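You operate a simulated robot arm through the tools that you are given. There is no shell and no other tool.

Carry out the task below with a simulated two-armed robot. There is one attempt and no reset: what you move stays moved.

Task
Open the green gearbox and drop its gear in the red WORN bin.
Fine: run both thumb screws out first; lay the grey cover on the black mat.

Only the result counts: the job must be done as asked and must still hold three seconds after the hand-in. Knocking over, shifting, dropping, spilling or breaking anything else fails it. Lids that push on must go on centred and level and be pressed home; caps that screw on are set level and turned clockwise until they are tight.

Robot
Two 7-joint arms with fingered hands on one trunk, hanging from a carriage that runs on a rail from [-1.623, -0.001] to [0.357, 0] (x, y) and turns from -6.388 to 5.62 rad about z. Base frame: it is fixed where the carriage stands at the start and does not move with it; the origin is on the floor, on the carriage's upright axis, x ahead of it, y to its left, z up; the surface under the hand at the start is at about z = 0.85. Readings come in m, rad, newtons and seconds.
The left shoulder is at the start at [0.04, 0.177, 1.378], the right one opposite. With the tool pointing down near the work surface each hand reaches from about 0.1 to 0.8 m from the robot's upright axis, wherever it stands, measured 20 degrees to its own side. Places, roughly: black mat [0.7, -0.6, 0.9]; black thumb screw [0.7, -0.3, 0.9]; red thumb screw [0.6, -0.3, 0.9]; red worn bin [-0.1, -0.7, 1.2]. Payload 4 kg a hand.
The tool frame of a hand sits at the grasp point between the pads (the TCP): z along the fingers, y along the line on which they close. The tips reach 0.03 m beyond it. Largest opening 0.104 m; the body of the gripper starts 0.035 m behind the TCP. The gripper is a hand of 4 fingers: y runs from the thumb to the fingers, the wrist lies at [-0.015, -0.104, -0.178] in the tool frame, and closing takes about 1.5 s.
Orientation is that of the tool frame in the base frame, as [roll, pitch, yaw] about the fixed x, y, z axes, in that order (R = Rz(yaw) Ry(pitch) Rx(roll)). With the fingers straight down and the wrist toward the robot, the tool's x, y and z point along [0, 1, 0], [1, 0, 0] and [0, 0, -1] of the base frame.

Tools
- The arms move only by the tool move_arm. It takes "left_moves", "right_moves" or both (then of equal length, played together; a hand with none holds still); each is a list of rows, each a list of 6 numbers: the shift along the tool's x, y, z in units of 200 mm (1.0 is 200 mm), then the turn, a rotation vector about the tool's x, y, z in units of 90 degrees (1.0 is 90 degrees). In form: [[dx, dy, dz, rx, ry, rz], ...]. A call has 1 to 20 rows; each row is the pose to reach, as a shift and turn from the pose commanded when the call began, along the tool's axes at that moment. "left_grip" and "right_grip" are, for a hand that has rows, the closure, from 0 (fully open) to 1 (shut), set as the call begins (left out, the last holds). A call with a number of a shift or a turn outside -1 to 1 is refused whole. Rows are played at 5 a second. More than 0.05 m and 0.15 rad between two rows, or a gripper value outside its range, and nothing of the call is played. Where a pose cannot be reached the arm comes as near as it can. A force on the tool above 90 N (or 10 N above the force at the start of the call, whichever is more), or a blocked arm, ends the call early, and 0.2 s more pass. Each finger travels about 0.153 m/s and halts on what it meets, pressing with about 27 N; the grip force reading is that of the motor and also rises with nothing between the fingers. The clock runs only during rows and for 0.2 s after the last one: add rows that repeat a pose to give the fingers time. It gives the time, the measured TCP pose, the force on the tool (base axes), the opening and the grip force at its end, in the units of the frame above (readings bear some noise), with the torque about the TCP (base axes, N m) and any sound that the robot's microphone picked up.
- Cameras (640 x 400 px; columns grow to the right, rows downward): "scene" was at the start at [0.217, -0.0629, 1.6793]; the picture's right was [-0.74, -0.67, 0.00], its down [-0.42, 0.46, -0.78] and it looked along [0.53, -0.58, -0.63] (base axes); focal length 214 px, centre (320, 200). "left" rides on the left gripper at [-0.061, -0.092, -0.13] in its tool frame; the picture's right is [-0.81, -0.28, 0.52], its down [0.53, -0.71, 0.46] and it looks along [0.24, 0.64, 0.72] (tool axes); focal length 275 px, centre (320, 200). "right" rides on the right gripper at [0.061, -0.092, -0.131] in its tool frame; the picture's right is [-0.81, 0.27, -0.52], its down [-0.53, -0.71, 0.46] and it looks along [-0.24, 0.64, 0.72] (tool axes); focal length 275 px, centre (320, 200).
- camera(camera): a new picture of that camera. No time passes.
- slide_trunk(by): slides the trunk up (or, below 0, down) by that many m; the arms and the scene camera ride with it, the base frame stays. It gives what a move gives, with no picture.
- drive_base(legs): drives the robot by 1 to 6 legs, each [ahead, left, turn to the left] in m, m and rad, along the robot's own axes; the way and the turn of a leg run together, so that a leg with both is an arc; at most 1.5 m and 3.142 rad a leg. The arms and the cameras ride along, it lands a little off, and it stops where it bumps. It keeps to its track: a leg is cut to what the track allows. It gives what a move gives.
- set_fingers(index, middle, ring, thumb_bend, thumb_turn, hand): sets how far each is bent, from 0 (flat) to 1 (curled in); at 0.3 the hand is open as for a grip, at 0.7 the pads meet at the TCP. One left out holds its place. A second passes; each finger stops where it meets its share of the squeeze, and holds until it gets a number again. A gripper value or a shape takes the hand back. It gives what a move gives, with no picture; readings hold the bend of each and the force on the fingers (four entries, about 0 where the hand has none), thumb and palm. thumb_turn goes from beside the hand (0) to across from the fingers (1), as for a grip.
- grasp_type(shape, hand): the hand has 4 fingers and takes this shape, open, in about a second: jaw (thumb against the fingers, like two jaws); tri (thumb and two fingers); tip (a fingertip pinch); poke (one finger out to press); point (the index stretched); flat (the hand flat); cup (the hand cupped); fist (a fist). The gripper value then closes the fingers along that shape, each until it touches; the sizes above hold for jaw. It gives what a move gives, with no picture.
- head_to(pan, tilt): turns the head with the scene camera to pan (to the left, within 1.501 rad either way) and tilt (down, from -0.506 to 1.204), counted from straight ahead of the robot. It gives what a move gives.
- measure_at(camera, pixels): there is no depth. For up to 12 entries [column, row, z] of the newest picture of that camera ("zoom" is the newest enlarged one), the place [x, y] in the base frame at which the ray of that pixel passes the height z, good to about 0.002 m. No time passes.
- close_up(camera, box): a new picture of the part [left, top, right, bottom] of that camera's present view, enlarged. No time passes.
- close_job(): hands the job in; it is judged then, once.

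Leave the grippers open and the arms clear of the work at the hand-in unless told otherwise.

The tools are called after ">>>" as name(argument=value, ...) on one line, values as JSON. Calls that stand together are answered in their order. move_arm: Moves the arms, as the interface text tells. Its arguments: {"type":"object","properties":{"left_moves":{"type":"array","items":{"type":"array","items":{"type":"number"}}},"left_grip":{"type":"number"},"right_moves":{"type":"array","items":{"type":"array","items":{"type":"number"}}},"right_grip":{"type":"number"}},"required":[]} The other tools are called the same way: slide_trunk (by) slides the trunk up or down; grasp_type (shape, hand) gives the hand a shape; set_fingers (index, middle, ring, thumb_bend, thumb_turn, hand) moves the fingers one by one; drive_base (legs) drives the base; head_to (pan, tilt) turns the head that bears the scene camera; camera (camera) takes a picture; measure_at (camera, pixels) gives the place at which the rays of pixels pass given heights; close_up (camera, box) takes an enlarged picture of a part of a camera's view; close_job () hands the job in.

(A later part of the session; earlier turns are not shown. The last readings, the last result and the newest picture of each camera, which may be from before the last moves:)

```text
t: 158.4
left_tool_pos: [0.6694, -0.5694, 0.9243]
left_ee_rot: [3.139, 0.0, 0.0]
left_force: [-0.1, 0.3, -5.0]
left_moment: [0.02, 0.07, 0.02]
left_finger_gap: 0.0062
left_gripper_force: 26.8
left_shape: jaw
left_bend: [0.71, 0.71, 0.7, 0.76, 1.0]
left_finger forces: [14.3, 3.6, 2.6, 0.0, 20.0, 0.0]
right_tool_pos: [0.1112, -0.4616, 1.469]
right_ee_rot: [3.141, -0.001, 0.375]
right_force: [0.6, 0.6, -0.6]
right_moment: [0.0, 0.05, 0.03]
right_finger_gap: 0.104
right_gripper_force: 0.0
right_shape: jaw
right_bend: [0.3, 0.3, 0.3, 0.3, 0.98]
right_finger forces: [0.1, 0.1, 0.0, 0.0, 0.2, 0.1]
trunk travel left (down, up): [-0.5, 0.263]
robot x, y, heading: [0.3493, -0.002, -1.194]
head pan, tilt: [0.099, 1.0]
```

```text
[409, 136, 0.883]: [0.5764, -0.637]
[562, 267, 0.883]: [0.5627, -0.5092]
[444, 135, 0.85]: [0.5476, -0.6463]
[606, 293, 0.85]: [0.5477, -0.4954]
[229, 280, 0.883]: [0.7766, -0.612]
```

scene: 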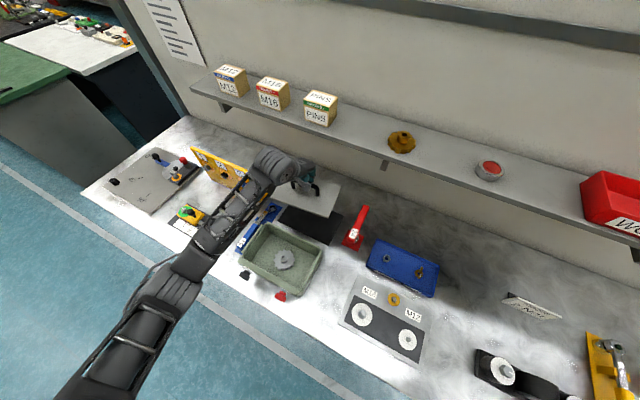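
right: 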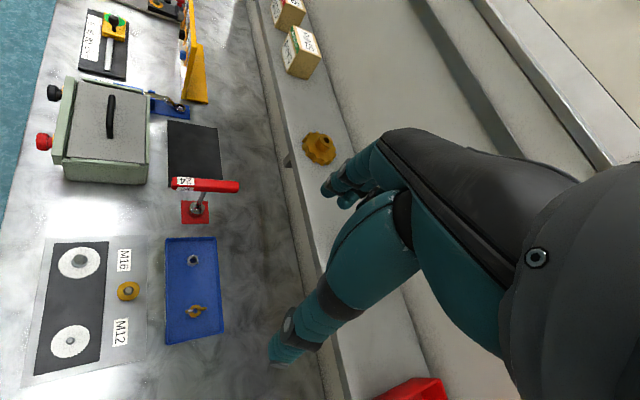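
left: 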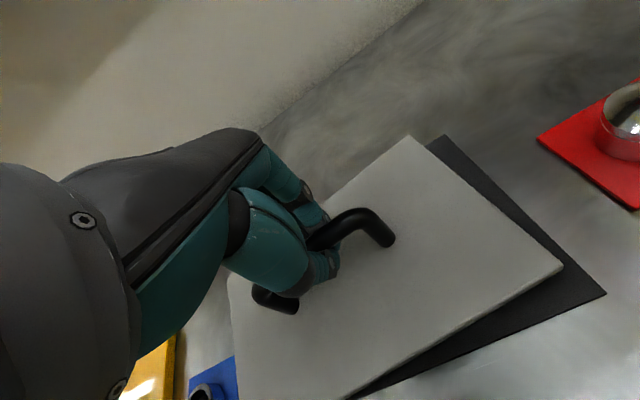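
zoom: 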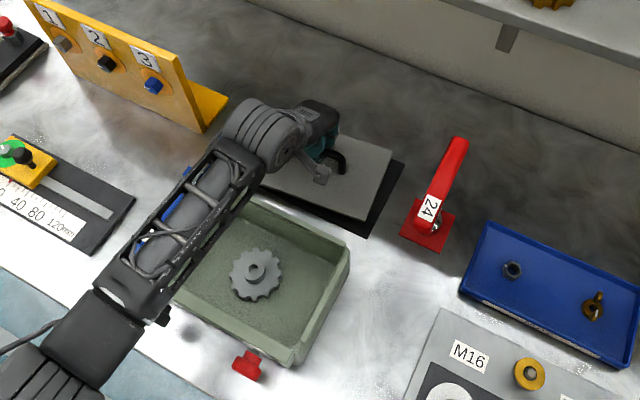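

The cover has swung about 7° in the grip and sits about 10 mm forward. I turn the hand 7.4° to square it and shift -6 mm x, -10 mm y, still above the mat.

>>> move_arm(left_moves=[[-0.015, 0.025, 0, 0, 0, 0.041], [-0.03, 0.05, 0, 0, 0, 0.082], [-0.03, 0.05, 0, 0, 0, 0.082]])

>>> camera(camera="left")

>>> close_up(camera="scene", box=[220, 150, 400, 310])

```text
t: 159.2
left_tool_pos: [0.6646, -0.5799, 0.925]
left_ee_rot: [3.14, 0.0, -0.129]
left_force: [-0.3, -0.2, -4.6]
left_moment: [0.03, 0.02, 0.04]
left_finger_gap: 0.0059
left_gripper_force: 27.2
left_shape: jaw
left_bend: [0.71, 0.71, 0.7, 0.76, 1.0]
left_finger forces: [14.3, 3.5, 2.7, 0.1, 20.1, 0.0]
right_tool_pos: [0.1108, -0.4606, 1.4691]
right_ee_rot: [-3.141, 0.0, 0.374]
right_force: [0.5, 0.4, -0.6]
right_moment: [-0.04, -0.03, 0.0]
right_finger_gap: 0.1038
right_gripper_force: 0.1
right_shape: jaw
right_bend: [0.3, 0.3, 0.3, 0.3, 0.98]
right_finger forces: [0.1, 0.1, 0.0, 0.1, 0.0, 0.0]
trunk travel left (down, up): [-0.5, 0.263]
robot x, y, heading: [0.3489, 0.0008, -1.188]
head pan, tilt: [0.099, 1.0]
```

```text
taken
```

left: 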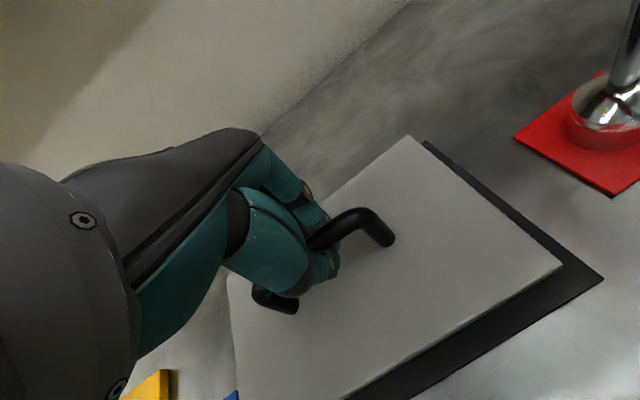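

```text
2.50 times, centred on (310, 230) of scene
```

zoom: 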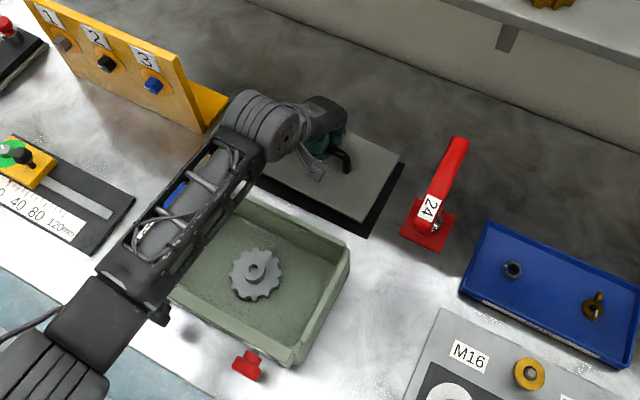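

The edges are now parallel. I measure the margins once more.

>>> measure_at(camera="left", pixels=[[408, 136, 0.884], [562, 266, 0.884], [425, 141, 0.852], [604, 278, 0.852], [228, 280, 0.884]])

>>> measure_at(camera="scene", pixels=[[342.4, 214, 0.884], [326.5, 238.5, 0.884], [343.5, 214.5, 0.852], [328.8, 244.5, 0.852]])

```text
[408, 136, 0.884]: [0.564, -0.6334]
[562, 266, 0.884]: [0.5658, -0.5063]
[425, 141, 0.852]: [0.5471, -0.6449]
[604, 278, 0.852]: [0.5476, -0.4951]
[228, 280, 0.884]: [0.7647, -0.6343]
```

```text
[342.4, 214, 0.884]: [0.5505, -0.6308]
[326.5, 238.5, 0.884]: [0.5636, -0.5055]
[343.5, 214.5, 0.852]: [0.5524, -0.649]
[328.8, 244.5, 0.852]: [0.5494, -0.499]
```

The cover is centred: y -0.633 to -0.506 inside the mat's -0.645 to -0.495, and x from 0.565. I lower until it touches.

>>> move_arm(left_moves=[[0, 0, 0.04, 0, 0, 0], [0, 0, 0.08, 0, 0, 0], [0, 0, 0.11, 0, 0, 0], [0, 0, 0.11, 0, 0, 0]])

>>> close_up(camera="left", box=[220, 110, 620, 400])

```text
t: 160.2
left_tool_pos: [0.664, -0.5797, 0.9036]
left_ee_rot: [3.14, -0.001, -0.127]
left_force: [-0.8, 3.0, 0.6]
left_moment: [-0.03, -0.01, 0.01]
left_finger_gap: 0.0054
left_gripper_force: 26.8
left_shape: jaw
left_bend: [0.71, 0.71, 0.7, 0.77, 1.0]
left_finger forces: [0.7, 0.1, 0.1, 0.1, 0.1, 0.0]
right_tool_pos: [0.1121, -0.4619, 1.4689]
right_ee_rot: [3.141, 0.0, 0.373]
right_force: [-0.6, 0.2, -0.3]
right_moment: [0.02, -0.03, -0.01]
right_finger_gap: 0.1037
right_gripper_force: 0.1
right_shape: jaw
right_bend: [0.3, 0.3, 0.3, 0.3, 0.98]
right_finger forces: [0.1, 0.0, 0.0, 0.0, 0.0, 0.0]
trunk travel left (down, up): [-0.5, 0.263]
robot x, y, heading: [0.35, 0.0007, -1.196]
head pan, tilt: [0.099, 1.0]
```

```text
1.38 times, centred on (420, 255) of left
```

zoom: 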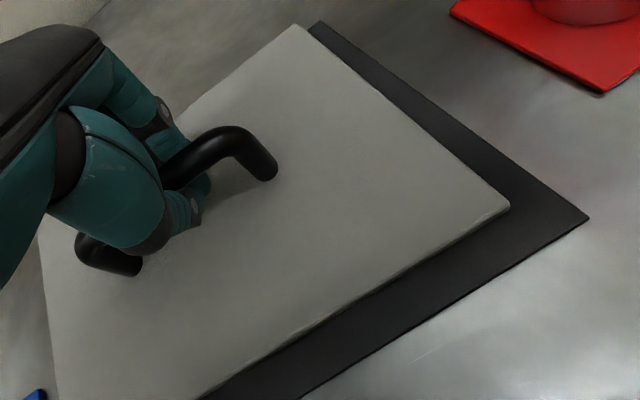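

The cover rests on the mat (finger load dropped to about zero). I open the hand and rise straight up.

>>> move_arm(left_grip=0.0, left_moves=[[0, 0, 0, 0, 0, 0], [0, 0, 0, 0, 0, 0], [0, 0, 0, 0, 0, 0], [0, 0, 0, 0, 0, 0], [0, 0, 0, 0, 0, 0], [0, 0, 0, 0, 0, 0], [0, 0, 0, 0, 0, 0]])

>>> move_arm(left_moves=[[0, 0, -0.15, 0, 0, 0], [0, 0, -0.35, 0, 0, 0], [0, 0, -0.55, 0, 0, 0], [0, 0, -0.75, 0, 0, 0], [0, 0, -0.95, 0, 0, 0]])

>>> camera(camera="left")

>>> camera(camera="scene")

```text
t: 161.8
left_tool_pos: [0.6636, -0.5803, 0.9036]
left_ee_rot: [3.139, 0.0, -0.128]
left_force: [-0.6, -0.1, 0.2]
left_moment: [0.0, -0.01, -0.02]
left_finger_gap: 0.1037
left_gripper_force: 0.1
left_shape: jaw
left_bend: [0.3, 0.3, 0.3, 0.3, 0.98]
left_finger forces: [0.1, 0.1, 0.0, 0.0, 0.1, 0.0]
right_tool_pos: [0.1102, -0.4619, 1.4693]
right_ee_rot: [-3.141, 0.0, 0.373]
right_force: [-0.1, 0.5, -0.4]
right_moment: [0.0, 0.01, -0.01]
right_finger_gap: 0.1037
right_gripper_force: 0.1
right_shape: jaw
right_bend: [0.3, 0.3, 0.3, 0.3, 0.98]
right_finger forces: [0.0, 0.0, 0.0, 0.0, 0.0, 0.0]
trunk travel left (down, up): [-0.5, 0.263]
robot x, y, heading: [0.3487, 0.0012, -1.196]
head pan, tilt: [0.099, 1.0]
```

```text
t: 163.0
left_tool_pos: [0.6642, -0.5796, 1.0937]
left_ee_rot: [3.141, -0.001, -0.128]
left_force: [0.2, -0.3, -0.1]
left_moment: [0.04, -0.03, -0.01]
left_finger_gap: 0.1039
left_gripper_force: 0.1
left_shape: jaw
left_bend: [0.3, 0.3, 0.3, 0.3, 0.98]
left_finger forces: [0.0, 0.0, 0.1, 0.1, 0.0, 0.1]
right_tool_pos: [0.1118, -0.4624, 1.4699]
right_ee_rot: [-3.141, 0.001, 0.375]
right_force: [-0.4, 0.6, -0.6]
right_moment: [0.0, 0.0, -0.01]
right_finger_gap: 0.1038
right_gripper_force: 0.1
right_shape: jaw
right_bend: [0.3, 0.3, 0.3, 0.3, 0.98]
right_finger forces: [0.1, 0.0, 0.0, 0.0, 0.0, 0.1]
trunk travel left (down, up): [-0.5, 0.263]
robot x, y, heading: [0.3507, 0.0009, -1.197]
head pan, tilt: [0.099, 1.0]
```

```text
taken
```

left: 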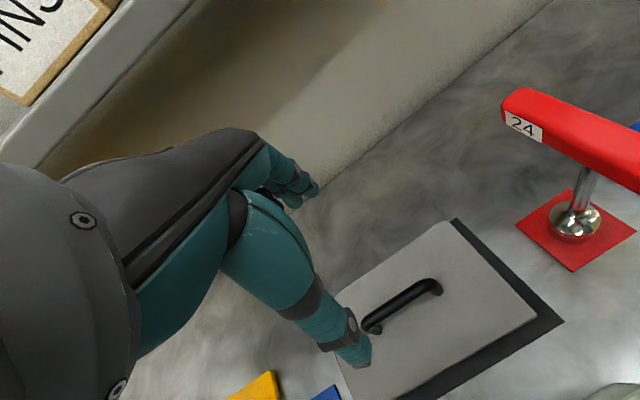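

```text
taken
```

scene: 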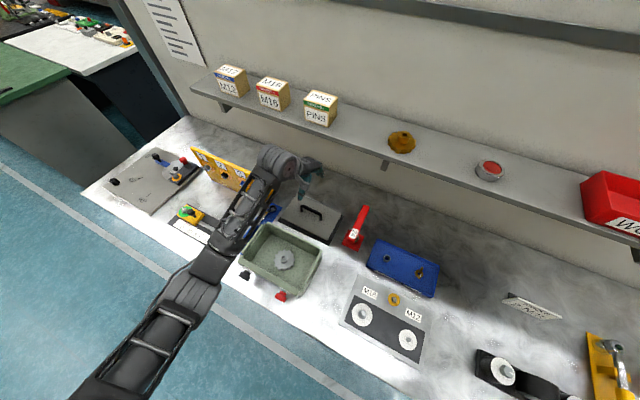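

The cover lies on the mat with its edges inside it. Now the gear: I enlarge it to measure position and height.

>>> close_up(camera="scene", box=[230, 215, 340, 305])

>>> close_up(camera="scene", box=[540, 140, 640, 270])

```text
4.44 times, centred on (285, 260) of scene
```

zoom: 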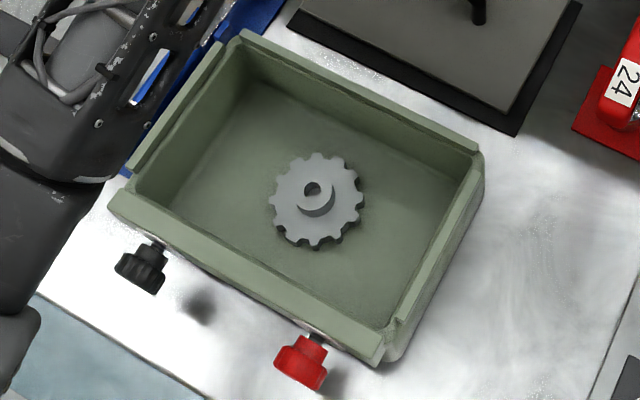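

```text
3.08 times, centred on (590, 205) of scene
```

zoom: 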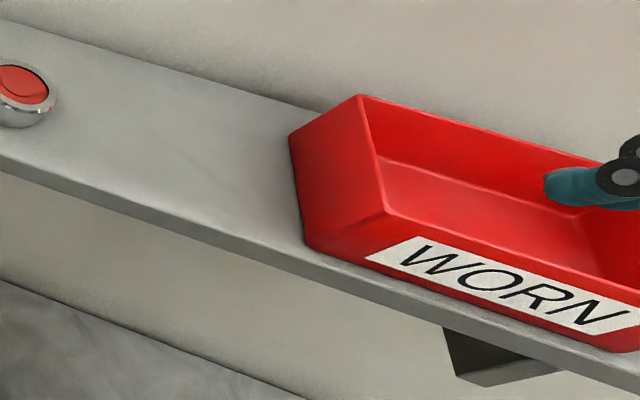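

Measuring the gear: hub, disc edges, and the bin's corners.

>>> measure_at(camera="scene", pixels=[[283.5, 257.8, 0.89], [284.6, 261.2, 0.875], [273.8, 260, 0.875], [294.8, 258.9, 0.875], [286.2, 249.9, 0.875], [284.6, 269.7, 0.875], [290, 245, 0.86], [267, 236, 0.86], [305, 283, 0.86]])

>>> measure_at(camera="zoom", pixels=[[305, 245, 1.22], [290, 135, 1.3], [358, 95, 1.3], [388, 213, 1.3], [590, 270, 1.3], [305, 245, 1.21], [640, 140, 1.3]])

```text
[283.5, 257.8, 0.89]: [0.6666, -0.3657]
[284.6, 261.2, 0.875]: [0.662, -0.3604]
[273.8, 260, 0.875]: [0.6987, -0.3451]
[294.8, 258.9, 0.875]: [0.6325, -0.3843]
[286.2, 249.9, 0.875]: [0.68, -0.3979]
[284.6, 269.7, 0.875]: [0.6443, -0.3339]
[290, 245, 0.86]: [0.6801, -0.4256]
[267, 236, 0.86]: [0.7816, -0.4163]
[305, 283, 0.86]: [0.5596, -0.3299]
```

```text
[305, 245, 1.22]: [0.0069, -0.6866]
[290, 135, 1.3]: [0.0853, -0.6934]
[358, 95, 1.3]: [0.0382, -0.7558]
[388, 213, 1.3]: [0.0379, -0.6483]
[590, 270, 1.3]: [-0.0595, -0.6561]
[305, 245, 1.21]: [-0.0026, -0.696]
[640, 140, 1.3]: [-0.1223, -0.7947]
```

The gear is about 75 mm across, centred near [0.664, -0.365], with a hub about 33 mm wide. I'll grip it by the hub. First I raise the hand, moving back toward +y away from the shelf.

>>> move_arm(left_moves=[[0, -0.2, -0.1, 0, 0, 0], [0, -0.4, -0.2, 0, 0, 0], [0, -0.6, -0.3, 0, 0, 0], [0, -0.8, -0.45, 0, 0, 0], [0, -0.95, -0.6, 0, 0, 0], [0, -0.95, -0.8, 0, 0, 0]])

>>> drive_base(legs=[[0, 0, 0.4]])

>>> camera(camera="scene")

```text
t: 164.4
left_tool_pos: [0.6876, -0.3909, 1.253]
left_ee_rot: [3.14, -0.002, -0.126]
left_force: [0.6, 0.8, 0.0]
left_moment: [-0.01, 0.01, -0.02]
left_finger_gap: 0.1034
left_gripper_force: 0.0
left_shape: jaw
left_bend: [0.3, 0.3, 0.3, 0.3, 0.98]
left_finger forces: [0.1, 0.1, 0.0, 0.1, 0.1, 0.1]
right_tool_pos: [0.1114, -0.4616, 1.4692]
right_ee_rot: [3.14, 0.0, 0.375]
right_force: [0.4, 0.4, -0.3]
right_moment: [0.0, -0.01, -0.03]
right_finger_gap: 0.1039
right_gripper_force: 0.0
right_shape: jaw
right_bend: [0.3, 0.3, 0.3, 0.3, 0.98]
right_finger forces: [0.0, 0.0, 0.1, 0.0, 0.0, 0.0]
trunk travel left (down, up): [-0.5, 0.263]
robot x, y, heading: [0.3507, 0.0018, -1.196]
head pan, tilt: [0.099, 1.0]
```

```text
t: 166.0
left_tool_pos: [0.8124, -0.2292, 1.2532]
left_ee_rot: [3.14, 0.0, 0.269]
left_force: [-0.1, 0.1, 0.1]
left_moment: [0.03, 0.01, -0.04]
left_finger_gap: 0.1037
left_gripper_force: 0.2
left_shape: jaw
left_bend: [0.3, 0.3, 0.3, 0.3, 0.98]
left_finger forces: [0.1, 0.0, 0.1, 0.1, 0.0, 0.0]
right_tool_pos: [0.3087, -0.5183, 1.4696]
right_ee_rot: [-3.139, 0.002, 0.771]
right_force: [-0.1, -0.7, 0.3]
right_moment: [0.0, 0.0, 0.04]
right_finger_gap: 0.1038
right_gripper_force: 0.1
right_shape: jaw
right_bend: [0.3, 0.3, 0.3, 0.3, 0.98]
right_finger forces: [0.1, 0.1, 0.1, 0.0, 0.0, 0.0]
trunk travel left (down, up): [-0.5, 0.263]
robot x, y, heading: [0.3449, 0.0008, -0.8]
head pan, tilt: [0.099, 1.0]
```

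```text
taken
```

scene: 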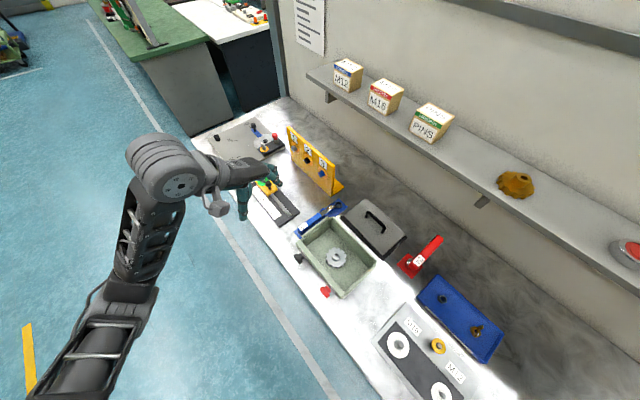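

I bring the hand above the gear while turning it to yaw ≈1.25 so its fingers close mostly along x inside the box.

>>> move_arm(left_moves=[[-0.112, 0.057, 0.03, 0, 0, -0.078], [-0.224, 0.115, 0.06, 0, 0, -0.156], [-0.336, 0.172, 0.09, 0, 0, -0.234], [-0.448, 0.23, 0.12, 0, 0, -0.312], [-0.56, 0.287, 0.15, 0, 0, -0.39], [-0.671, 0.344, 0.19, 0, 0, -0.468], [-0.783, 0.402, 0.22, 0, 0, -0.546], [-0.895, 0.459, 0.25, 0, 0, -0.624], [-0.895, 0.459, 0.25, 0, 0, -0.624]])

>>> camera(camera="left")

>>> camera(camera="scene")

```text
t: 168.0
left_tool_pos: [0.6639, -0.3668, 1.2024]
left_ee_rot: [3.139, 0.001, 1.252]
left_force: [-0.2, 0.3, 0.5]
left_moment: [0.02, 0.0, 0.02]
left_finger_gap: 0.1036
left_gripper_force: 0.0
left_shape: jaw
left_bend: [0.3, 0.3, 0.3, 0.3, 0.98]
left_finger forces: [0.0, 0.1, 0.0, 0.0, 0.1, 0.0]
right_tool_pos: [0.3091, -0.5181, 1.468]
right_ee_rot: [3.141, 0.001, 0.771]
right_force: [0.4, -0.1, -0.2]
right_moment: [0.0, 0.0, 0.01]
right_finger_gap: 0.1038
right_gripper_force: 0.1
right_shape: jaw
right_bend: [0.3, 0.3, 0.3, 0.3, 0.98]
right_finger forces: [0.0, 0.1, 0.0, 0.0, 0.0, 0.0]
trunk travel left (down, up): [-0.5, 0.263]
robot x, y, heading: [0.3467, -0.0028, -0.797]
head pan, tilt: [0.099, 1.0]
```

```text
taken
```

left: 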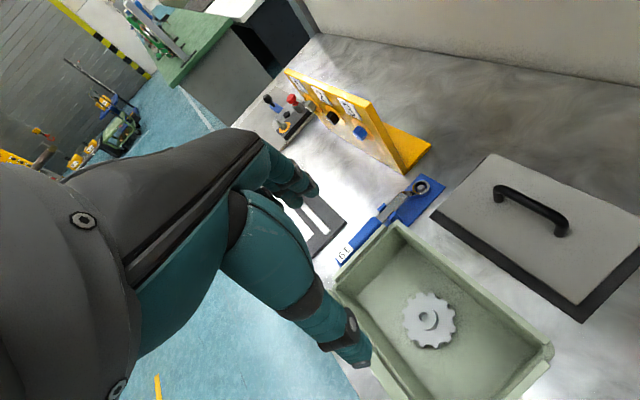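

```text
taken
```

scene: 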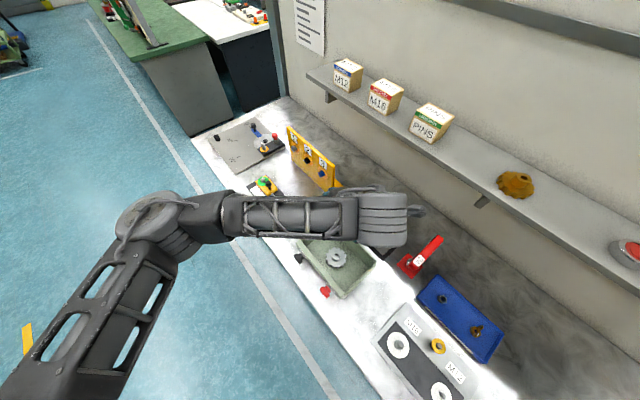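

Position reached. I enlarge the gear in the left view to refine its position.

>>> close_up(camera="left", box=[370, 270, 490, 370])

>>> close_up(camera="scene", box=[300, 230, 380, 300])

```text
4.00 times, centred on (430, 320) of left
```

zoom: 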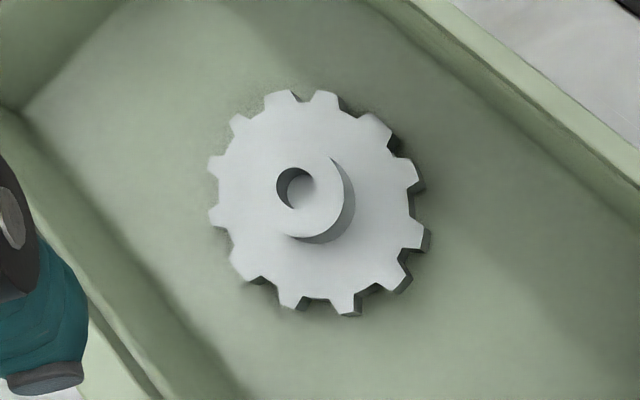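

```text
5.71 times, centred on (340, 265) of scene
```

zoom: 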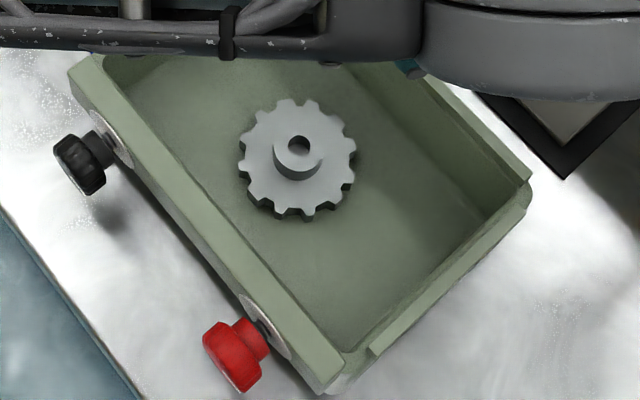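

Triangulating hub top and disc from both views.

>>> measure_at(camera="left", pixels=[[425.8, 318.3, 0.88], [425.8, 318.3, 0.89], [425.8, 318.3, 0.9], [429.5, 320.8, 0.87], [429.5, 320.8, 0.88]])

>>> measure_at(camera="scene", pixels=[[336.2, 256.8, 0.88], [336.2, 256.8, 0.89], [336.2, 256.8, 0.9], [336.2, 258, 0.87], [336.2, 258, 0.88]])

```text
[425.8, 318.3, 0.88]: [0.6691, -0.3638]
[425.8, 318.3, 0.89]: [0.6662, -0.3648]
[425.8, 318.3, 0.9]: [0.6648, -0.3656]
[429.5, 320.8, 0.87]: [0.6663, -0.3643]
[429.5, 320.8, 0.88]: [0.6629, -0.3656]
```

```text
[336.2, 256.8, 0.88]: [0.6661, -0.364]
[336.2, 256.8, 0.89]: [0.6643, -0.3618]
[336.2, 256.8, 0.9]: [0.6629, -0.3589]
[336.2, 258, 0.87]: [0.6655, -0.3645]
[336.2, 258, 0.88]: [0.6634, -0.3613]
```

The gear's centre is [0.666, -0.364], hub top ≈0.885, disc top ≈0.870. I descend over it to z≈1.02 first.

>>> move_arm(left_moves=[[0.032, 0.005, 0.2, 0, 0, 0], [0.032, 0.005, 0.4, 0, 0, 0], [0.032, 0.005, 0.6, 0, 0, 0], [0.032, 0.005, 0.8, 0, 0, 0], [0.032, 0.005, 0.91, 0, 0, 0], [0.032, 0.005, 0.91, 0, 0, 0]])

>>> camera(camera="left")

>>> camera(camera="scene")

```text
t: 169.4
left_tool_pos: [0.6678, -0.3604, 1.0208]
left_ee_rot: [3.14, 0.002, 1.249]
left_force: [-0.4, 0.6, -0.2]
left_moment: [-0.01, 0.02, 0.01]
left_finger_gap: 0.104
left_gripper_force: 0.1
left_shape: jaw
left_bend: [0.3, 0.3, 0.3, 0.3, 0.98]
left_finger forces: [0.1, 0.0, 0.0, 0.1, 0.1, 0.0]
right_tool_pos: [0.3091, -0.5183, 1.4692]
right_ee_rot: [3.14, -0.001, 0.771]
right_force: [-0.3, 0.4, -0.1]
right_moment: [-0.01, 0.0, 0.0]
right_finger_gap: 0.1038
right_gripper_force: 0.0
right_shape: jaw
right_bend: [0.3, 0.3, 0.3, 0.3, 0.98]
right_finger forces: [0.0, 0.1, 0.1, 0.0, 0.0, 0.0]
trunk travel left (down, up): [-0.5, 0.263]
robot x, y, heading: [0.3495, 0.0032, -0.794]
head pan, tilt: [0.099, 1.0]
```

```text
taken
```

left: 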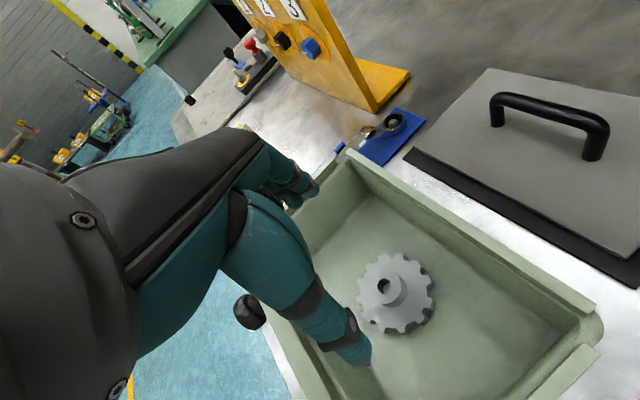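

```text
taken
```

scene: 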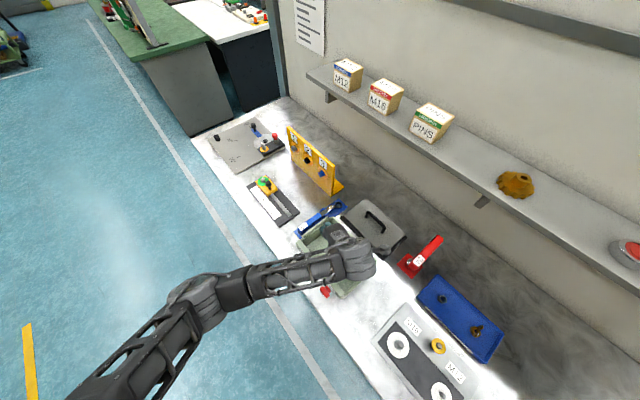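

I enlarge the hub to check the alignment before the last descent.

>>> close_up(camera="left", box=[345, 240, 445, 340])

```text
4.00 times, centred on (395, 290) of left
```

zoom: 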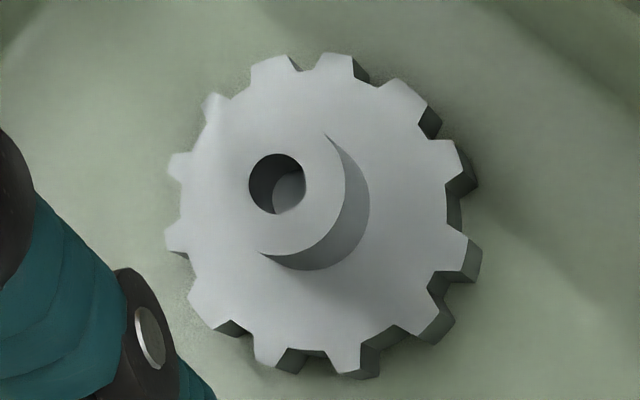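

The hub is about 28 mm tall (disc top ≈0.870, hub top ≈0.898) and within 2 mm of the grip centre. I descend to TCP z≈0.905 and close on the hub.

>>> move_arm(left_moves=[[-0.009, 0, 0.15, 0, 0, 0], [-0.009, 0, 0.3, 0, 0, 0], [-0.009, 0, 0.45, 0, 0, 0], [-0.009, 0, 0.578, 0, 0, 0], [-0.009, 0, 0.578, 0, 0, 0]])

>>> camera(camera="left")

>>> close_up(camera="scene", box=[280, 200, 420, 310])

```text
t: 170.6
left_tool_pos: [0.6667, -0.3625, 0.9051]
left_ee_rot: [3.14, 0.001, 1.25]
left_force: [-0.6, 0.2, -0.9]
left_moment: [-0.01, -0.02, 0.01]
left_finger_gap: 0.1035
left_gripper_force: 0.1
left_shape: jaw
left_bend: [0.3, 0.3, 0.3, 0.3, 0.98]
left_finger forces: [0.0, 0.0, 0.0, 0.0, 0.0, 0.1]
right_tool_pos: [0.3088, -0.5184, 1.4688]
right_ee_rot: [3.14, 0.0, 0.774]
right_force: [-0.3, 0.4, -0.4]
right_moment: [0.0, 0.0, 0.0]
right_finger_gap: 0.1039
right_gripper_force: 0.1
right_shape: jaw
right_bend: [0.3, 0.3, 0.3, 0.3, 0.98]
right_finger forces: [0.1, 0.1, 0.1, 0.0, 0.0, 0.1]
trunk travel left (down, up): [-0.5, 0.263]
robot x, y, heading: [0.3497, -0.0013, -0.804]
head pan, tilt: [0.099, 1.0]
```

```text
taken
```

left: 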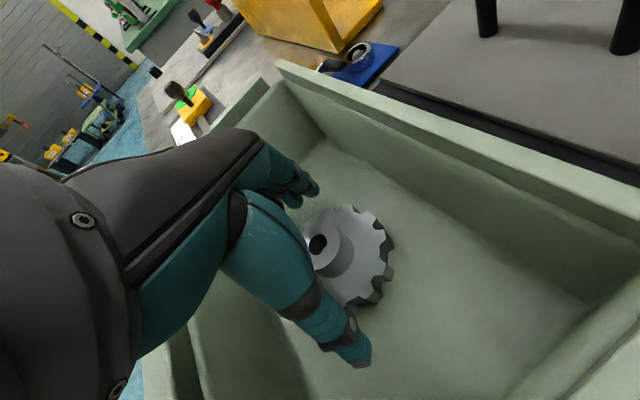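

```text
3.64 times, centred on (350, 255) of scene
```

zoom: 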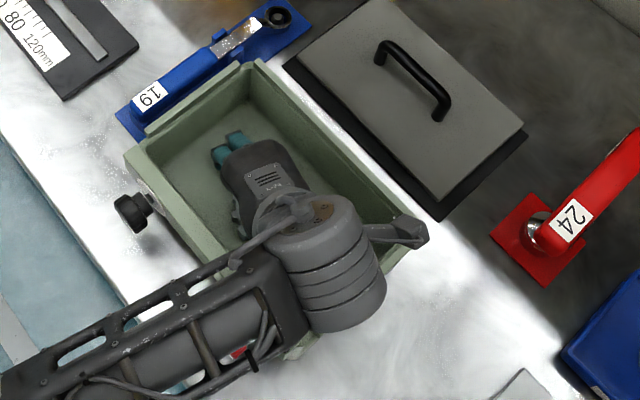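

The fingers straddle the hub inside the box with no contact. I close the grip.

>>> move_arm(left_grip=1.0, left_moves=[[0, 0, 0, 0, 0, 0], [0, 0, 0, 0, 0, 0], [0, 0, 0, 0, 0, 0], [0, 0, 0, 0, 0, 0], [0, 0, 0, 0, 0, 0], [0, 0, 0, 0, 0, 0], [0, 0, 0, 0, 0, 0], [0, 0, 0, 0, 0, 0]])

>>> close_up(camera="left", box=[220, 140, 460, 380])

```text
t: 172.4
left_tool_pos: [0.6673, -0.363, 0.9059]
left_ee_rot: [3.14, 0.002, 1.248]
left_force: [-0.6, 0.7, 11.6]
left_moment: [0.04, -0.08, 0.02]
left_finger_gap: 0.0563
left_gripper_force: 27.7
left_shape: jaw
left_bend: [0.74, 0.41, 0.44, 0.69, 1.0]
left_finger forces: [13.1, 10.9, 0.0, 0.0, 22.8, 0.0]
right_tool_pos: [0.3089, -0.517, 1.4689]
right_ee_rot: [3.141, 0.0, 0.772]
right_force: [0.4, 0.0, 0.4]
right_moment: [0.0, -0.02, 0.01]
right_finger_gap: 0.1038
right_gripper_force: 0.2
right_shape: jaw
right_bend: [0.3, 0.3, 0.3, 0.3, 0.98]
right_finger forces: [0.0, 0.0, 0.1, 0.0, 0.0, 0.1]
trunk travel left (down, up): [-0.5, 0.263]
robot x, y, heading: [0.3485, -0.0007, -0.8]
head pan, tilt: [0.099, 1.0]
```

```text
1.67 times, centred on (340, 260) of left
```

zoom: 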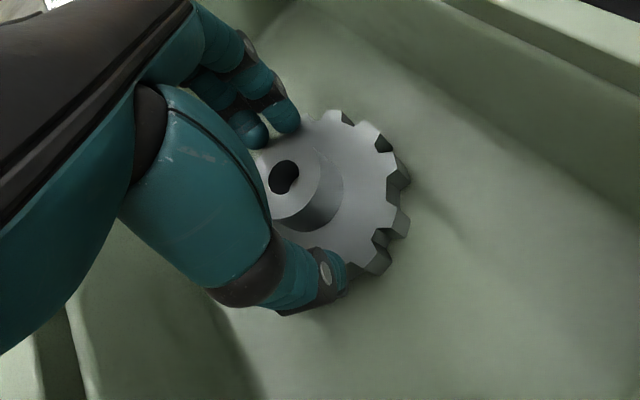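

The fingers met the disc's rim instead of the hub (gap 56 mm, upward push 11.6 N), so they are a bit too low. I open, rise 13 mm and close on the hub.

>>> move_arm(left_grip=0.0, left_moves=[[0, 0, 0, 0, 0, 0], [0, 0, 0, 0, 0, 0], [0, 0, 0, 0, 0, 0], [0, 0, -0.065, 0, 0, 0], [0, 0, -0.065, 0, 0, 0]])

>>> close_up(camera="left", box=[220, 140, 460, 380])

>>> move_arm(left_grip=1.0, left_moves=[[0, 0, 0, 0, 0, 0], [0, 0, 0, 0, 0, 0], [0, 0, 0, 0, 0, 0], [0, 0, 0, 0, 0, 0], [0, 0, 0, 0, 0, 0], [0, 0, 0, 0, 0, 0], [0, 0, 0, 0, 0, 0], [0, 0, 0, 0, 0, 0]])

>>> close_up(camera="left", box=[220, 140, 460, 380])

```text
t: 173.6
left_tool_pos: [0.6677, -0.3621, 0.9173]
left_ee_rot: [3.141, -0.002, 1.25]
left_force: [0.7, -0.5, -0.3]
left_moment: [0.04, 0.01, 0.02]
left_finger_gap: 0.1034
left_gripper_force: 0.1
left_shape: jaw
left_bend: [0.3, 0.3, 0.3, 0.3, 0.98]
left_finger forces: [0.0, 0.1, 0.1, 0.0, 0.0, 0.0]
right_tool_pos: [0.3094, -0.5175, 1.4684]
right_ee_rot: [-3.141, -0.001, 0.771]
right_force: [-0.5, 0.4, 0.4]
right_moment: [-0.01, 0.02, 0.03]
right_finger_gap: 0.1038
right_gripper_force: 0.1
right_shape: jaw
right_bend: [0.3, 0.3, 0.3, 0.3, 0.98]
right_finger forces: [0.1, 0.0, 0.0, 0.0, 0.0, 0.0]
trunk travel left (down, up): [-0.5, 0.263]
robot x, y, heading: [0.3502, 0.0029, -0.793]
head pan, tilt: [0.099, 1.0]
```

```text
1.67 times, centred on (340, 260) of left
```

zoom: 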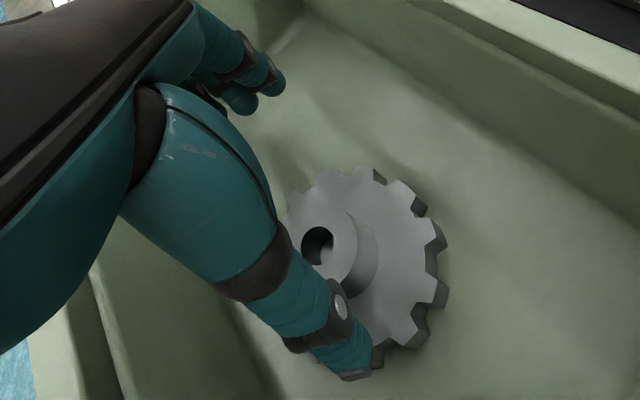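

```text
t: 175.4
left_tool_pos: [0.6676, -0.362, 0.9177]
left_ee_rot: [3.139, 0.002, 1.249]
left_force: [-0.2, -0.3, 0.1]
left_moment: [0.01, 0.0, -0.03]
left_finger_gap: 0.0249
left_gripper_force: 27.0
left_shape: jaw
left_bend: [0.7, 0.7, 0.7, 0.62, 1.0]
left_finger forces: [14.9, 7.0, 0.1, 0.1, 22.5, 0.1]
right_tool_pos: [0.309, -0.5188, 1.4694]
right_ee_rot: [-3.142, 0.001, 0.77]
right_force: [0.0, 0.0, -0.1]
right_moment: [0.05, -0.01, 0.01]
right_finger_gap: 0.1039
right_gripper_force: 0.1
right_shape: jaw
right_bend: [0.3, 0.3, 0.3, 0.3, 0.98]
right_finger forces: [0.0, 0.0, 0.1, 0.2, 0.0, 0.0]
trunk travel left (down, up): [-0.5, 0.263]
robot x, y, heading: [0.3498, -0.0033, -0.796]
head pan, tilt: [0.099, 1.0]
```

```text
1.67 times, centred on (340, 260) of left
```

zoom: 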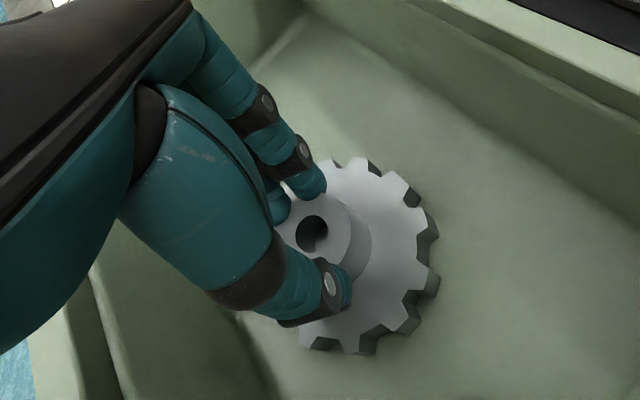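

The hub is held (gap 25 mm, 14.9 / 7.0 / 22.5 N, no vertical push). I lift 30 mm slowly.

>>> move_arm(left_moves=[[0, 0, -0.04, 0, 0, 0], [0, 0, -0.08, 0, 0, 0], [0, 0, -0.12, 0, 0, 0], [0, 0, -0.16, 0, 0, 0]])

>>> close_up(camera="left", box=[220, 140, 460, 380])

```text
t: 176.4
left_tool_pos: [0.6659, -0.3626, 0.9501]
left_ee_rot: [3.139, 0.002, 1.25]
left_force: [0.2, 0.0, -3.8]
left_moment: [-0.04, -0.01, 0.02]
left_finger_gap: 0.025
left_gripper_force: 26.2
left_shape: jaw
left_bend: [0.7, 0.7, 0.7, 0.62, 1.0]
left_finger forces: [15.1, 7.3, 0.1, 0.0, 22.2, 0.0]
right_tool_pos: [0.3096, -0.5189, 1.4694]
right_ee_rot: [3.142, 0.001, 0.771]
right_force: [0.5, 0.1, -0.7]
right_moment: [-0.01, 0.02, 0.01]
right_finger_gap: 0.1039
right_gripper_force: 0.1
right_shape: jaw
right_bend: [0.3, 0.3, 0.3, 0.3, 0.98]
right_finger forces: [0.0, 0.0, 0.0, 0.1, 0.0, 0.0]
trunk travel left (down, up): [-0.5, 0.263]
robot x, y, heading: [0.3476, 0.0026, -0.8]
head pan, tilt: [0.099, 1.0]
```

```text
1.67 times, centred on (340, 260) of left
```

zoom: 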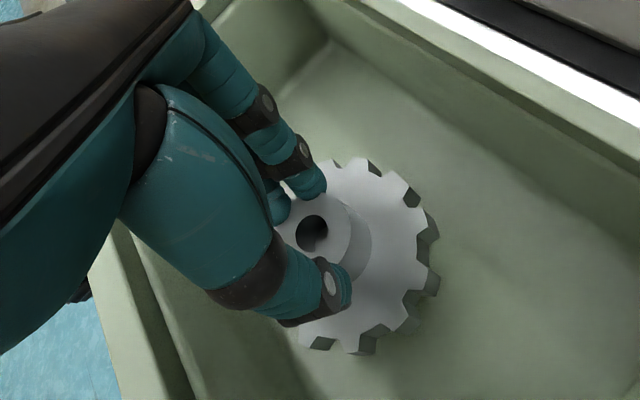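

The gear hangs securely (3.8 N). I raise it well above the shelf level in two calls.

>>> move_arm(left_moves=[[0, 0, -0.15, 0, 0, 0], [0, 0, -0.3, 0, 0, 0], [0, 0, -0.45, 0, 0, 0], [0, 0, -0.6, 0, 0, 0], [0, 0, -0.75, 0, 0, 0], [0, 0, -0.9, 0, 0, 0]])

>>> move_arm(left_moves=[[0, 0, -0.15, 0, 0, 0], [0, 0, -0.3, 0, 0, 0], [0, 0, -0.45, 0, 0, 0], [0, 0, -0.6, 0, 0, 0], [0, 0, -0.75, 0, 0, 0], [0, 0, -0.9, 0, 0, 0]])

>>> camera(camera="scene")

>>> camera(camera="left")

```text
t: 177.9
left_tool_pos: [0.7157, -0.3279, 1.094]
left_ee_rot: [3.077, -0.123, 1.302]
left_force: [0.1, -0.6, -3.6]
left_moment: [-0.03, -0.08, 0.02]
left_finger_gap: 0.025
left_gripper_force: 27.6
left_shape: jaw
left_bend: [0.7, 0.7, 0.7, 0.62, 1.0]
left_finger forces: [15.3, 7.3, 0.0, 0.0, 22.3, 0.1]
right_tool_pos: [0.308, -0.517, 1.4676]
right_ee_rot: [3.141, -0.003, 0.77]
right_force: [-0.5, 0.0, 0.5]
right_moment: [-0.03, -0.02, 0.01]
right_finger_gap: 0.1041
right_gripper_force: 0.0
right_shape: jaw
right_bend: [0.3, 0.3, 0.3, 0.3, 0.98]
right_finger forces: [0.0, 0.1, 0.0, 0.0, 0.0, 0.0]
trunk travel left (down, up): [-0.5, 0.263]
robot x, y, heading: [0.3498, 0.0016, -0.797]
head pan, tilt: [0.099, 1.0]
stopped in row 6 (left hand): the arm was blocked; the commanded pose is now the measured one
```

```text
t: 178.8
left_tool_pos: [0.7614, -0.306, 1.1633]
left_ee_rot: [2.993, -0.245, 1.386]
left_force: [-0.4, 0.5, -3.3]
left_moment: [-0.04, -0.04, -0.02]
left_finger_gap: 0.0248
left_gripper_force: 26.9
left_shape: jaw
left_bend: [0.7, 0.7, 0.7, 0.62, 1.0]
left_finger forces: [15.6, 7.2, 0.0, 0.0, 22.3, 0.0]
left hand out of reach, approached as far as the arm can: row 4
right_tool_pos: [0.309, -0.5184, 1.4679]
right_ee_rot: [3.141, -0.002, 0.77]
right_force: [-1.1, 0.6, -0.3]
right_moment: [-0.01, 0.01, 0.01]
right_finger_gap: 0.1041
right_gripper_force: 0.1
right_shape: jaw
right_bend: [0.3, 0.3, 0.3, 0.3, 0.98]
right_finger forces: [0.0, 0.0, 0.0, 0.0, 0.0, 0.0]
trunk travel left (down, up): [-0.5, 0.263]
robot x, y, heading: [0.3473, -0.0, -0.796]
head pan, tilt: [0.099, 1.0]
stopped in row 4 (left hand): the arm was blocked; the commanded pose is now the measured one
```

```text
taken
```

scene: 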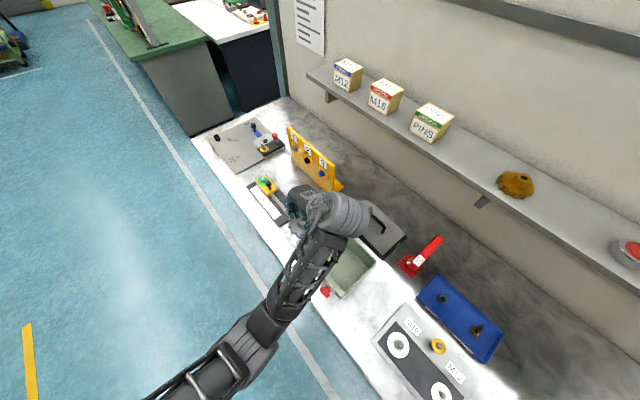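

```text
taken
```

left: 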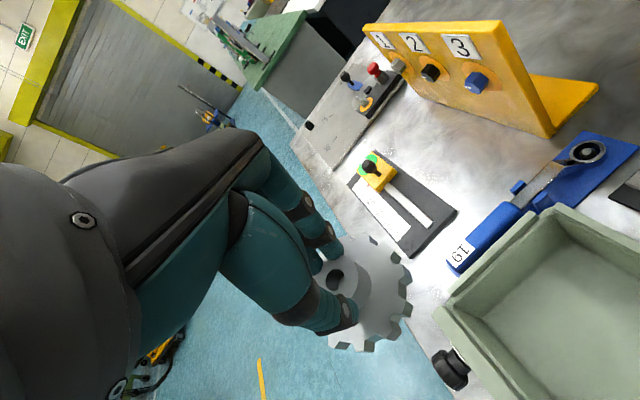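

The arm hit a joint limit, but the gear is still held firmly. I use the trunk instead to lift everything by 0.25 m.

>>> slide_trunk(by=0.25)

>>> camera(camera="scene")

```text
t: 181.4
left_tool_pos: [0.7604, -0.3051, 1.4123]
left_ee_rot: [2.992, -0.247, 1.381]
left_force: [0.0, -0.4, -3.1]
left_moment: [-0.04, -0.03, 0.05]
left_finger_gap: 0.0251
left_gripper_force: 26.7
left_shape: jaw
left_bend: [0.7, 0.7, 0.7, 0.62, 1.0]
left_finger forces: [15.5, 7.0, 0.0, 0.1, 22.4, 0.0]
right_tool_pos: [0.3093, -0.5171, 1.7182]
right_ee_rot: [-3.141, 0.0, 0.771]
right_force: [-0.7, 0.4, 0.3]
right_moment: [-0.03, 0.01, -0.03]
right_finger_gap: 0.1037
right_gripper_force: 0.1
right_shape: jaw
right_bend: [0.3, 0.3, 0.3, 0.3, 0.98]
right_finger forces: [0.0, 0.1, 0.0, 0.1, 0.0, 0.0]
trunk travel left (down, up): [-0.75, 0.013]
robot x, y, heading: [0.3481, 0.0008, -0.797]
head pan, tilt: [0.099, 1.0]
```

```text
taken
```

scene: 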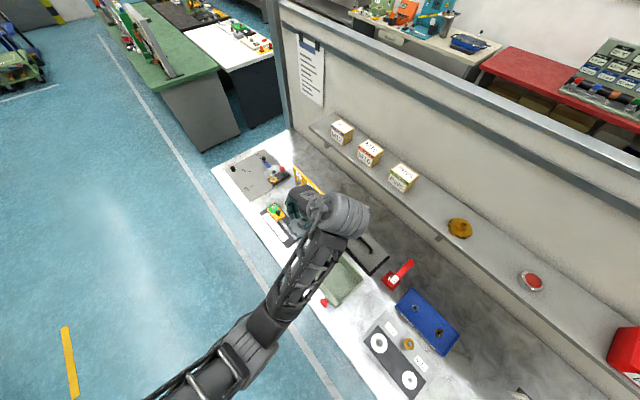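

The gear is now at z≈1.41. I turn the head to look at the bin.

>>> head_to(pan=-0.7, tilt=0.75)

>>> camera(camera="scene")

>>> camera(camera="right")

```text
t: 182.5
left_tool_pos: [0.7591, -0.3058, 1.414]
left_ee_rot: [2.993, -0.244, 1.384]
left_force: [-0.2, -0.6, -2.6]
left_moment: [-0.04, -0.02, 0.01]
left_finger_gap: 0.025
left_gripper_force: 27.6
left_shape: jaw
left_bend: [0.7, 0.7, 0.7, 0.62, 1.0]
left_finger forces: [15.4, 7.2, 0.0, 0.1, 22.2, 0.0]
right_tool_pos: [0.3089, -0.5183, 1.718]
right_ee_rot: [3.141, 0.0, 0.772]
right_force: [0.2, -0.3, -0.8]
right_moment: [0.02, 0.02, -0.01]
right_finger_gap: 0.1041
right_gripper_force: 0.1
right_shape: jaw
right_bend: [0.3, 0.3, 0.3, 0.3, 0.98]
right_finger forces: [0.0, 0.1, 0.1, 0.1, 0.1, 0.0]
trunk travel left (down, up): [-0.75, 0.013]
robot x, y, heading: [0.3474, 0.0004, -0.798]
head pan, tilt: [-0.7, 0.75]
```

```text
taken
```

scene: 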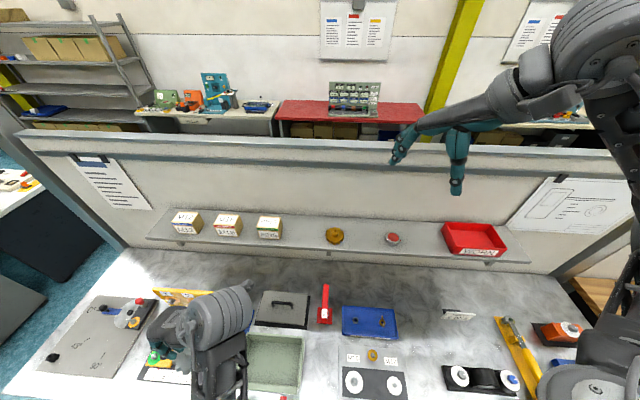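

```text
taken
```

right: 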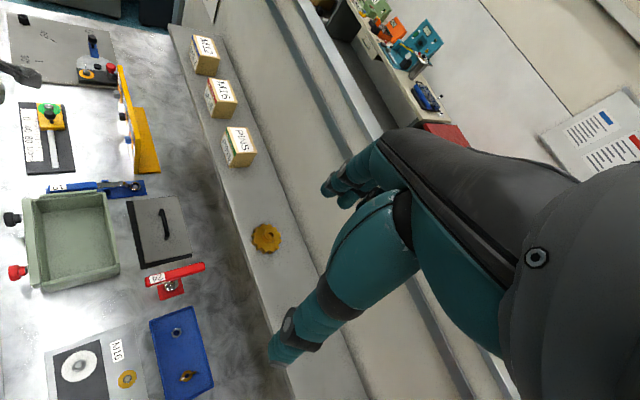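

The bin is clearly visible at (475,240). I enlarge it for measuring.

>>> close_up(camera="scene", box=[430, 205, 526, 275])

```text
5.71 times, centred on (478, 240) of scene
```

zoom: 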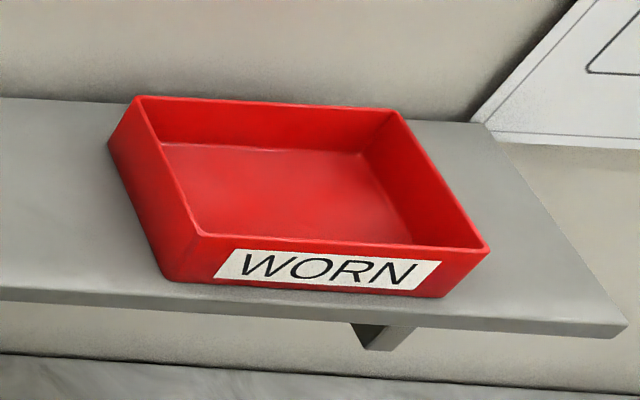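

Measuring the bin's rim and base corners at candidate heights.

>>> measure_at(camera="zoom", pixels=[[165, 280, 1.2], [438, 297, 1.2], [200, 235, 1.25], [488, 248, 1.25], [393, 112, 1.25], [137, 98, 1.25], [200, 235, 1.27], [488, 248, 1.27], [0, 290, 1.2], [625, 325, 1.2], [165, 280, 1.21], [290, 190, 1.21]])

```text
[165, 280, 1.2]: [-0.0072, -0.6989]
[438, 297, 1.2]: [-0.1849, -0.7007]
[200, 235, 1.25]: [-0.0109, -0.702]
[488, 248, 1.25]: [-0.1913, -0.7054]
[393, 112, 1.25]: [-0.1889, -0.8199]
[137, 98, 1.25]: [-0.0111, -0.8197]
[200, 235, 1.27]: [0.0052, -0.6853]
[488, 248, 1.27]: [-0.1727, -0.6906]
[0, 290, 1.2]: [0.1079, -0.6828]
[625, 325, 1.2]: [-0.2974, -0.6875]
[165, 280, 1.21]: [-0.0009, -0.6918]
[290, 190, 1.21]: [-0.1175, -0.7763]
```

The bin spans x -0.19 to -0.01, y -0.82 to -0.70, rim z≈1.25; centre [-0.10, -0.76]. With the gear at z 1.41 I turn the robot to face the wall, then slide along the rail to x≈-0.2.

>>> drive_base(legs=[[0, 0, -0.77], [0, -0.55, 0]])

>>> head_to(pan=0.1, tilt=0.75)

>>> camera(camera="scene")

>>> camera(camera="left")

```text
t: 187.7
left_tool_pos: [-0.1107, -0.5054, 1.4133]
left_ee_rot: [2.993, -0.244, 0.612]
left_force: [-1.2, 0.3, -2.6]
left_moment: [-0.06, 0.0, 0.03]
left_finger_gap: 0.025
left_gripper_force: 27.1
left_shape: jaw
left_bend: [0.7, 0.7, 0.7, 0.62, 1.0]
left_finger forces: [15.5, 7.3, 0.0, 0.0, 22.1, 0.0]
right_tool_pos: [-0.583, -0.345, 1.7188]
right_ee_rot: [-3.142, 0.001, 0.003]
right_force: [-0.3, 0.2, 1.0]
right_moment: [0.01, 0.01, -0.02]
right_finger_gap: 0.1037
right_gripper_force: 0.1
right_shape: jaw
right_bend: [0.3, 0.3, 0.3, 0.3, 0.98]
right_finger forces: [0.1, 0.0, 0.1, 0.0, 0.0, 0.0]
trunk travel left (down, up): [-0.75, 0.013]
robot x, y, heading: [-0.1962, 0.001, -1.566]
head pan, tilt: [-0.7, 0.75]
```

```text
t: 188.8
left_tool_pos: [-0.1099, -0.5041, 1.4141]
left_ee_rot: [2.993, -0.244, 0.613]
left_force: [-0.6, 0.2, -2.9]
left_moment: [-0.02, 0.01, -0.02]
left_finger_gap: 0.0245
left_gripper_force: 27.0
left_shape: jaw
left_bend: [0.7, 0.7, 0.7, 0.62, 1.0]
left_finger forces: [15.6, 7.3, 0.0, 0.0, 22.1, 0.1]
right_tool_pos: [-0.5818, -0.3443, 1.7192]
right_ee_rot: [3.141, 0.001, 0.003]
right_force: [-0.7, -0.4, -0.1]
right_moment: [-0.02, -0.01, 0.02]
right_finger_gap: 0.1039
right_gripper_force: 0.1
right_shape: jaw
right_bend: [0.3, 0.3, 0.3, 0.3, 0.98]
right_finger forces: [0.1, 0.0, 0.1, 0.0, 0.1, 0.0]
trunk travel left (down, up): [-0.75, 0.013]
robot x, y, heading: [-0.1928, -0.0028, -1.563]
head pan, tilt: [0.099, 0.75]
```

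```text
taken
```

scene: 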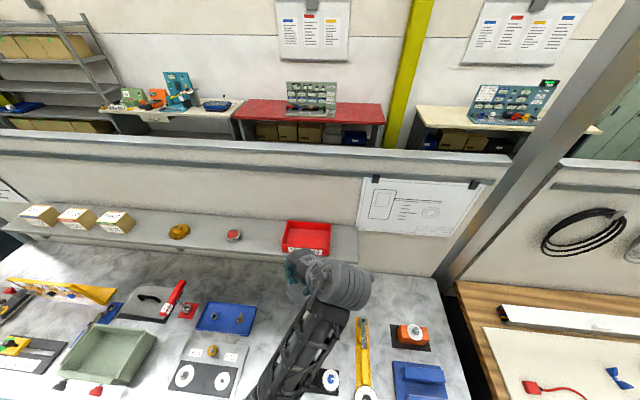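

```text
taken
```

left: 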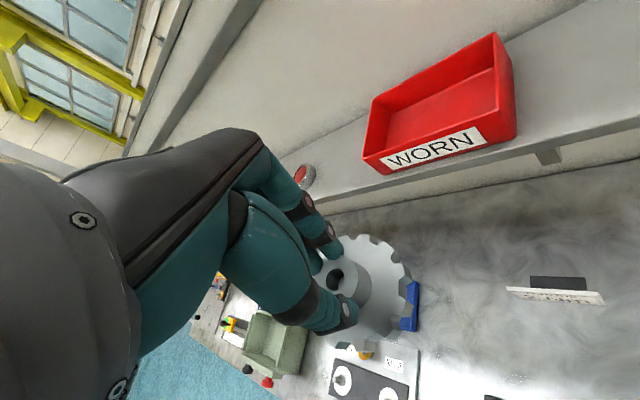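

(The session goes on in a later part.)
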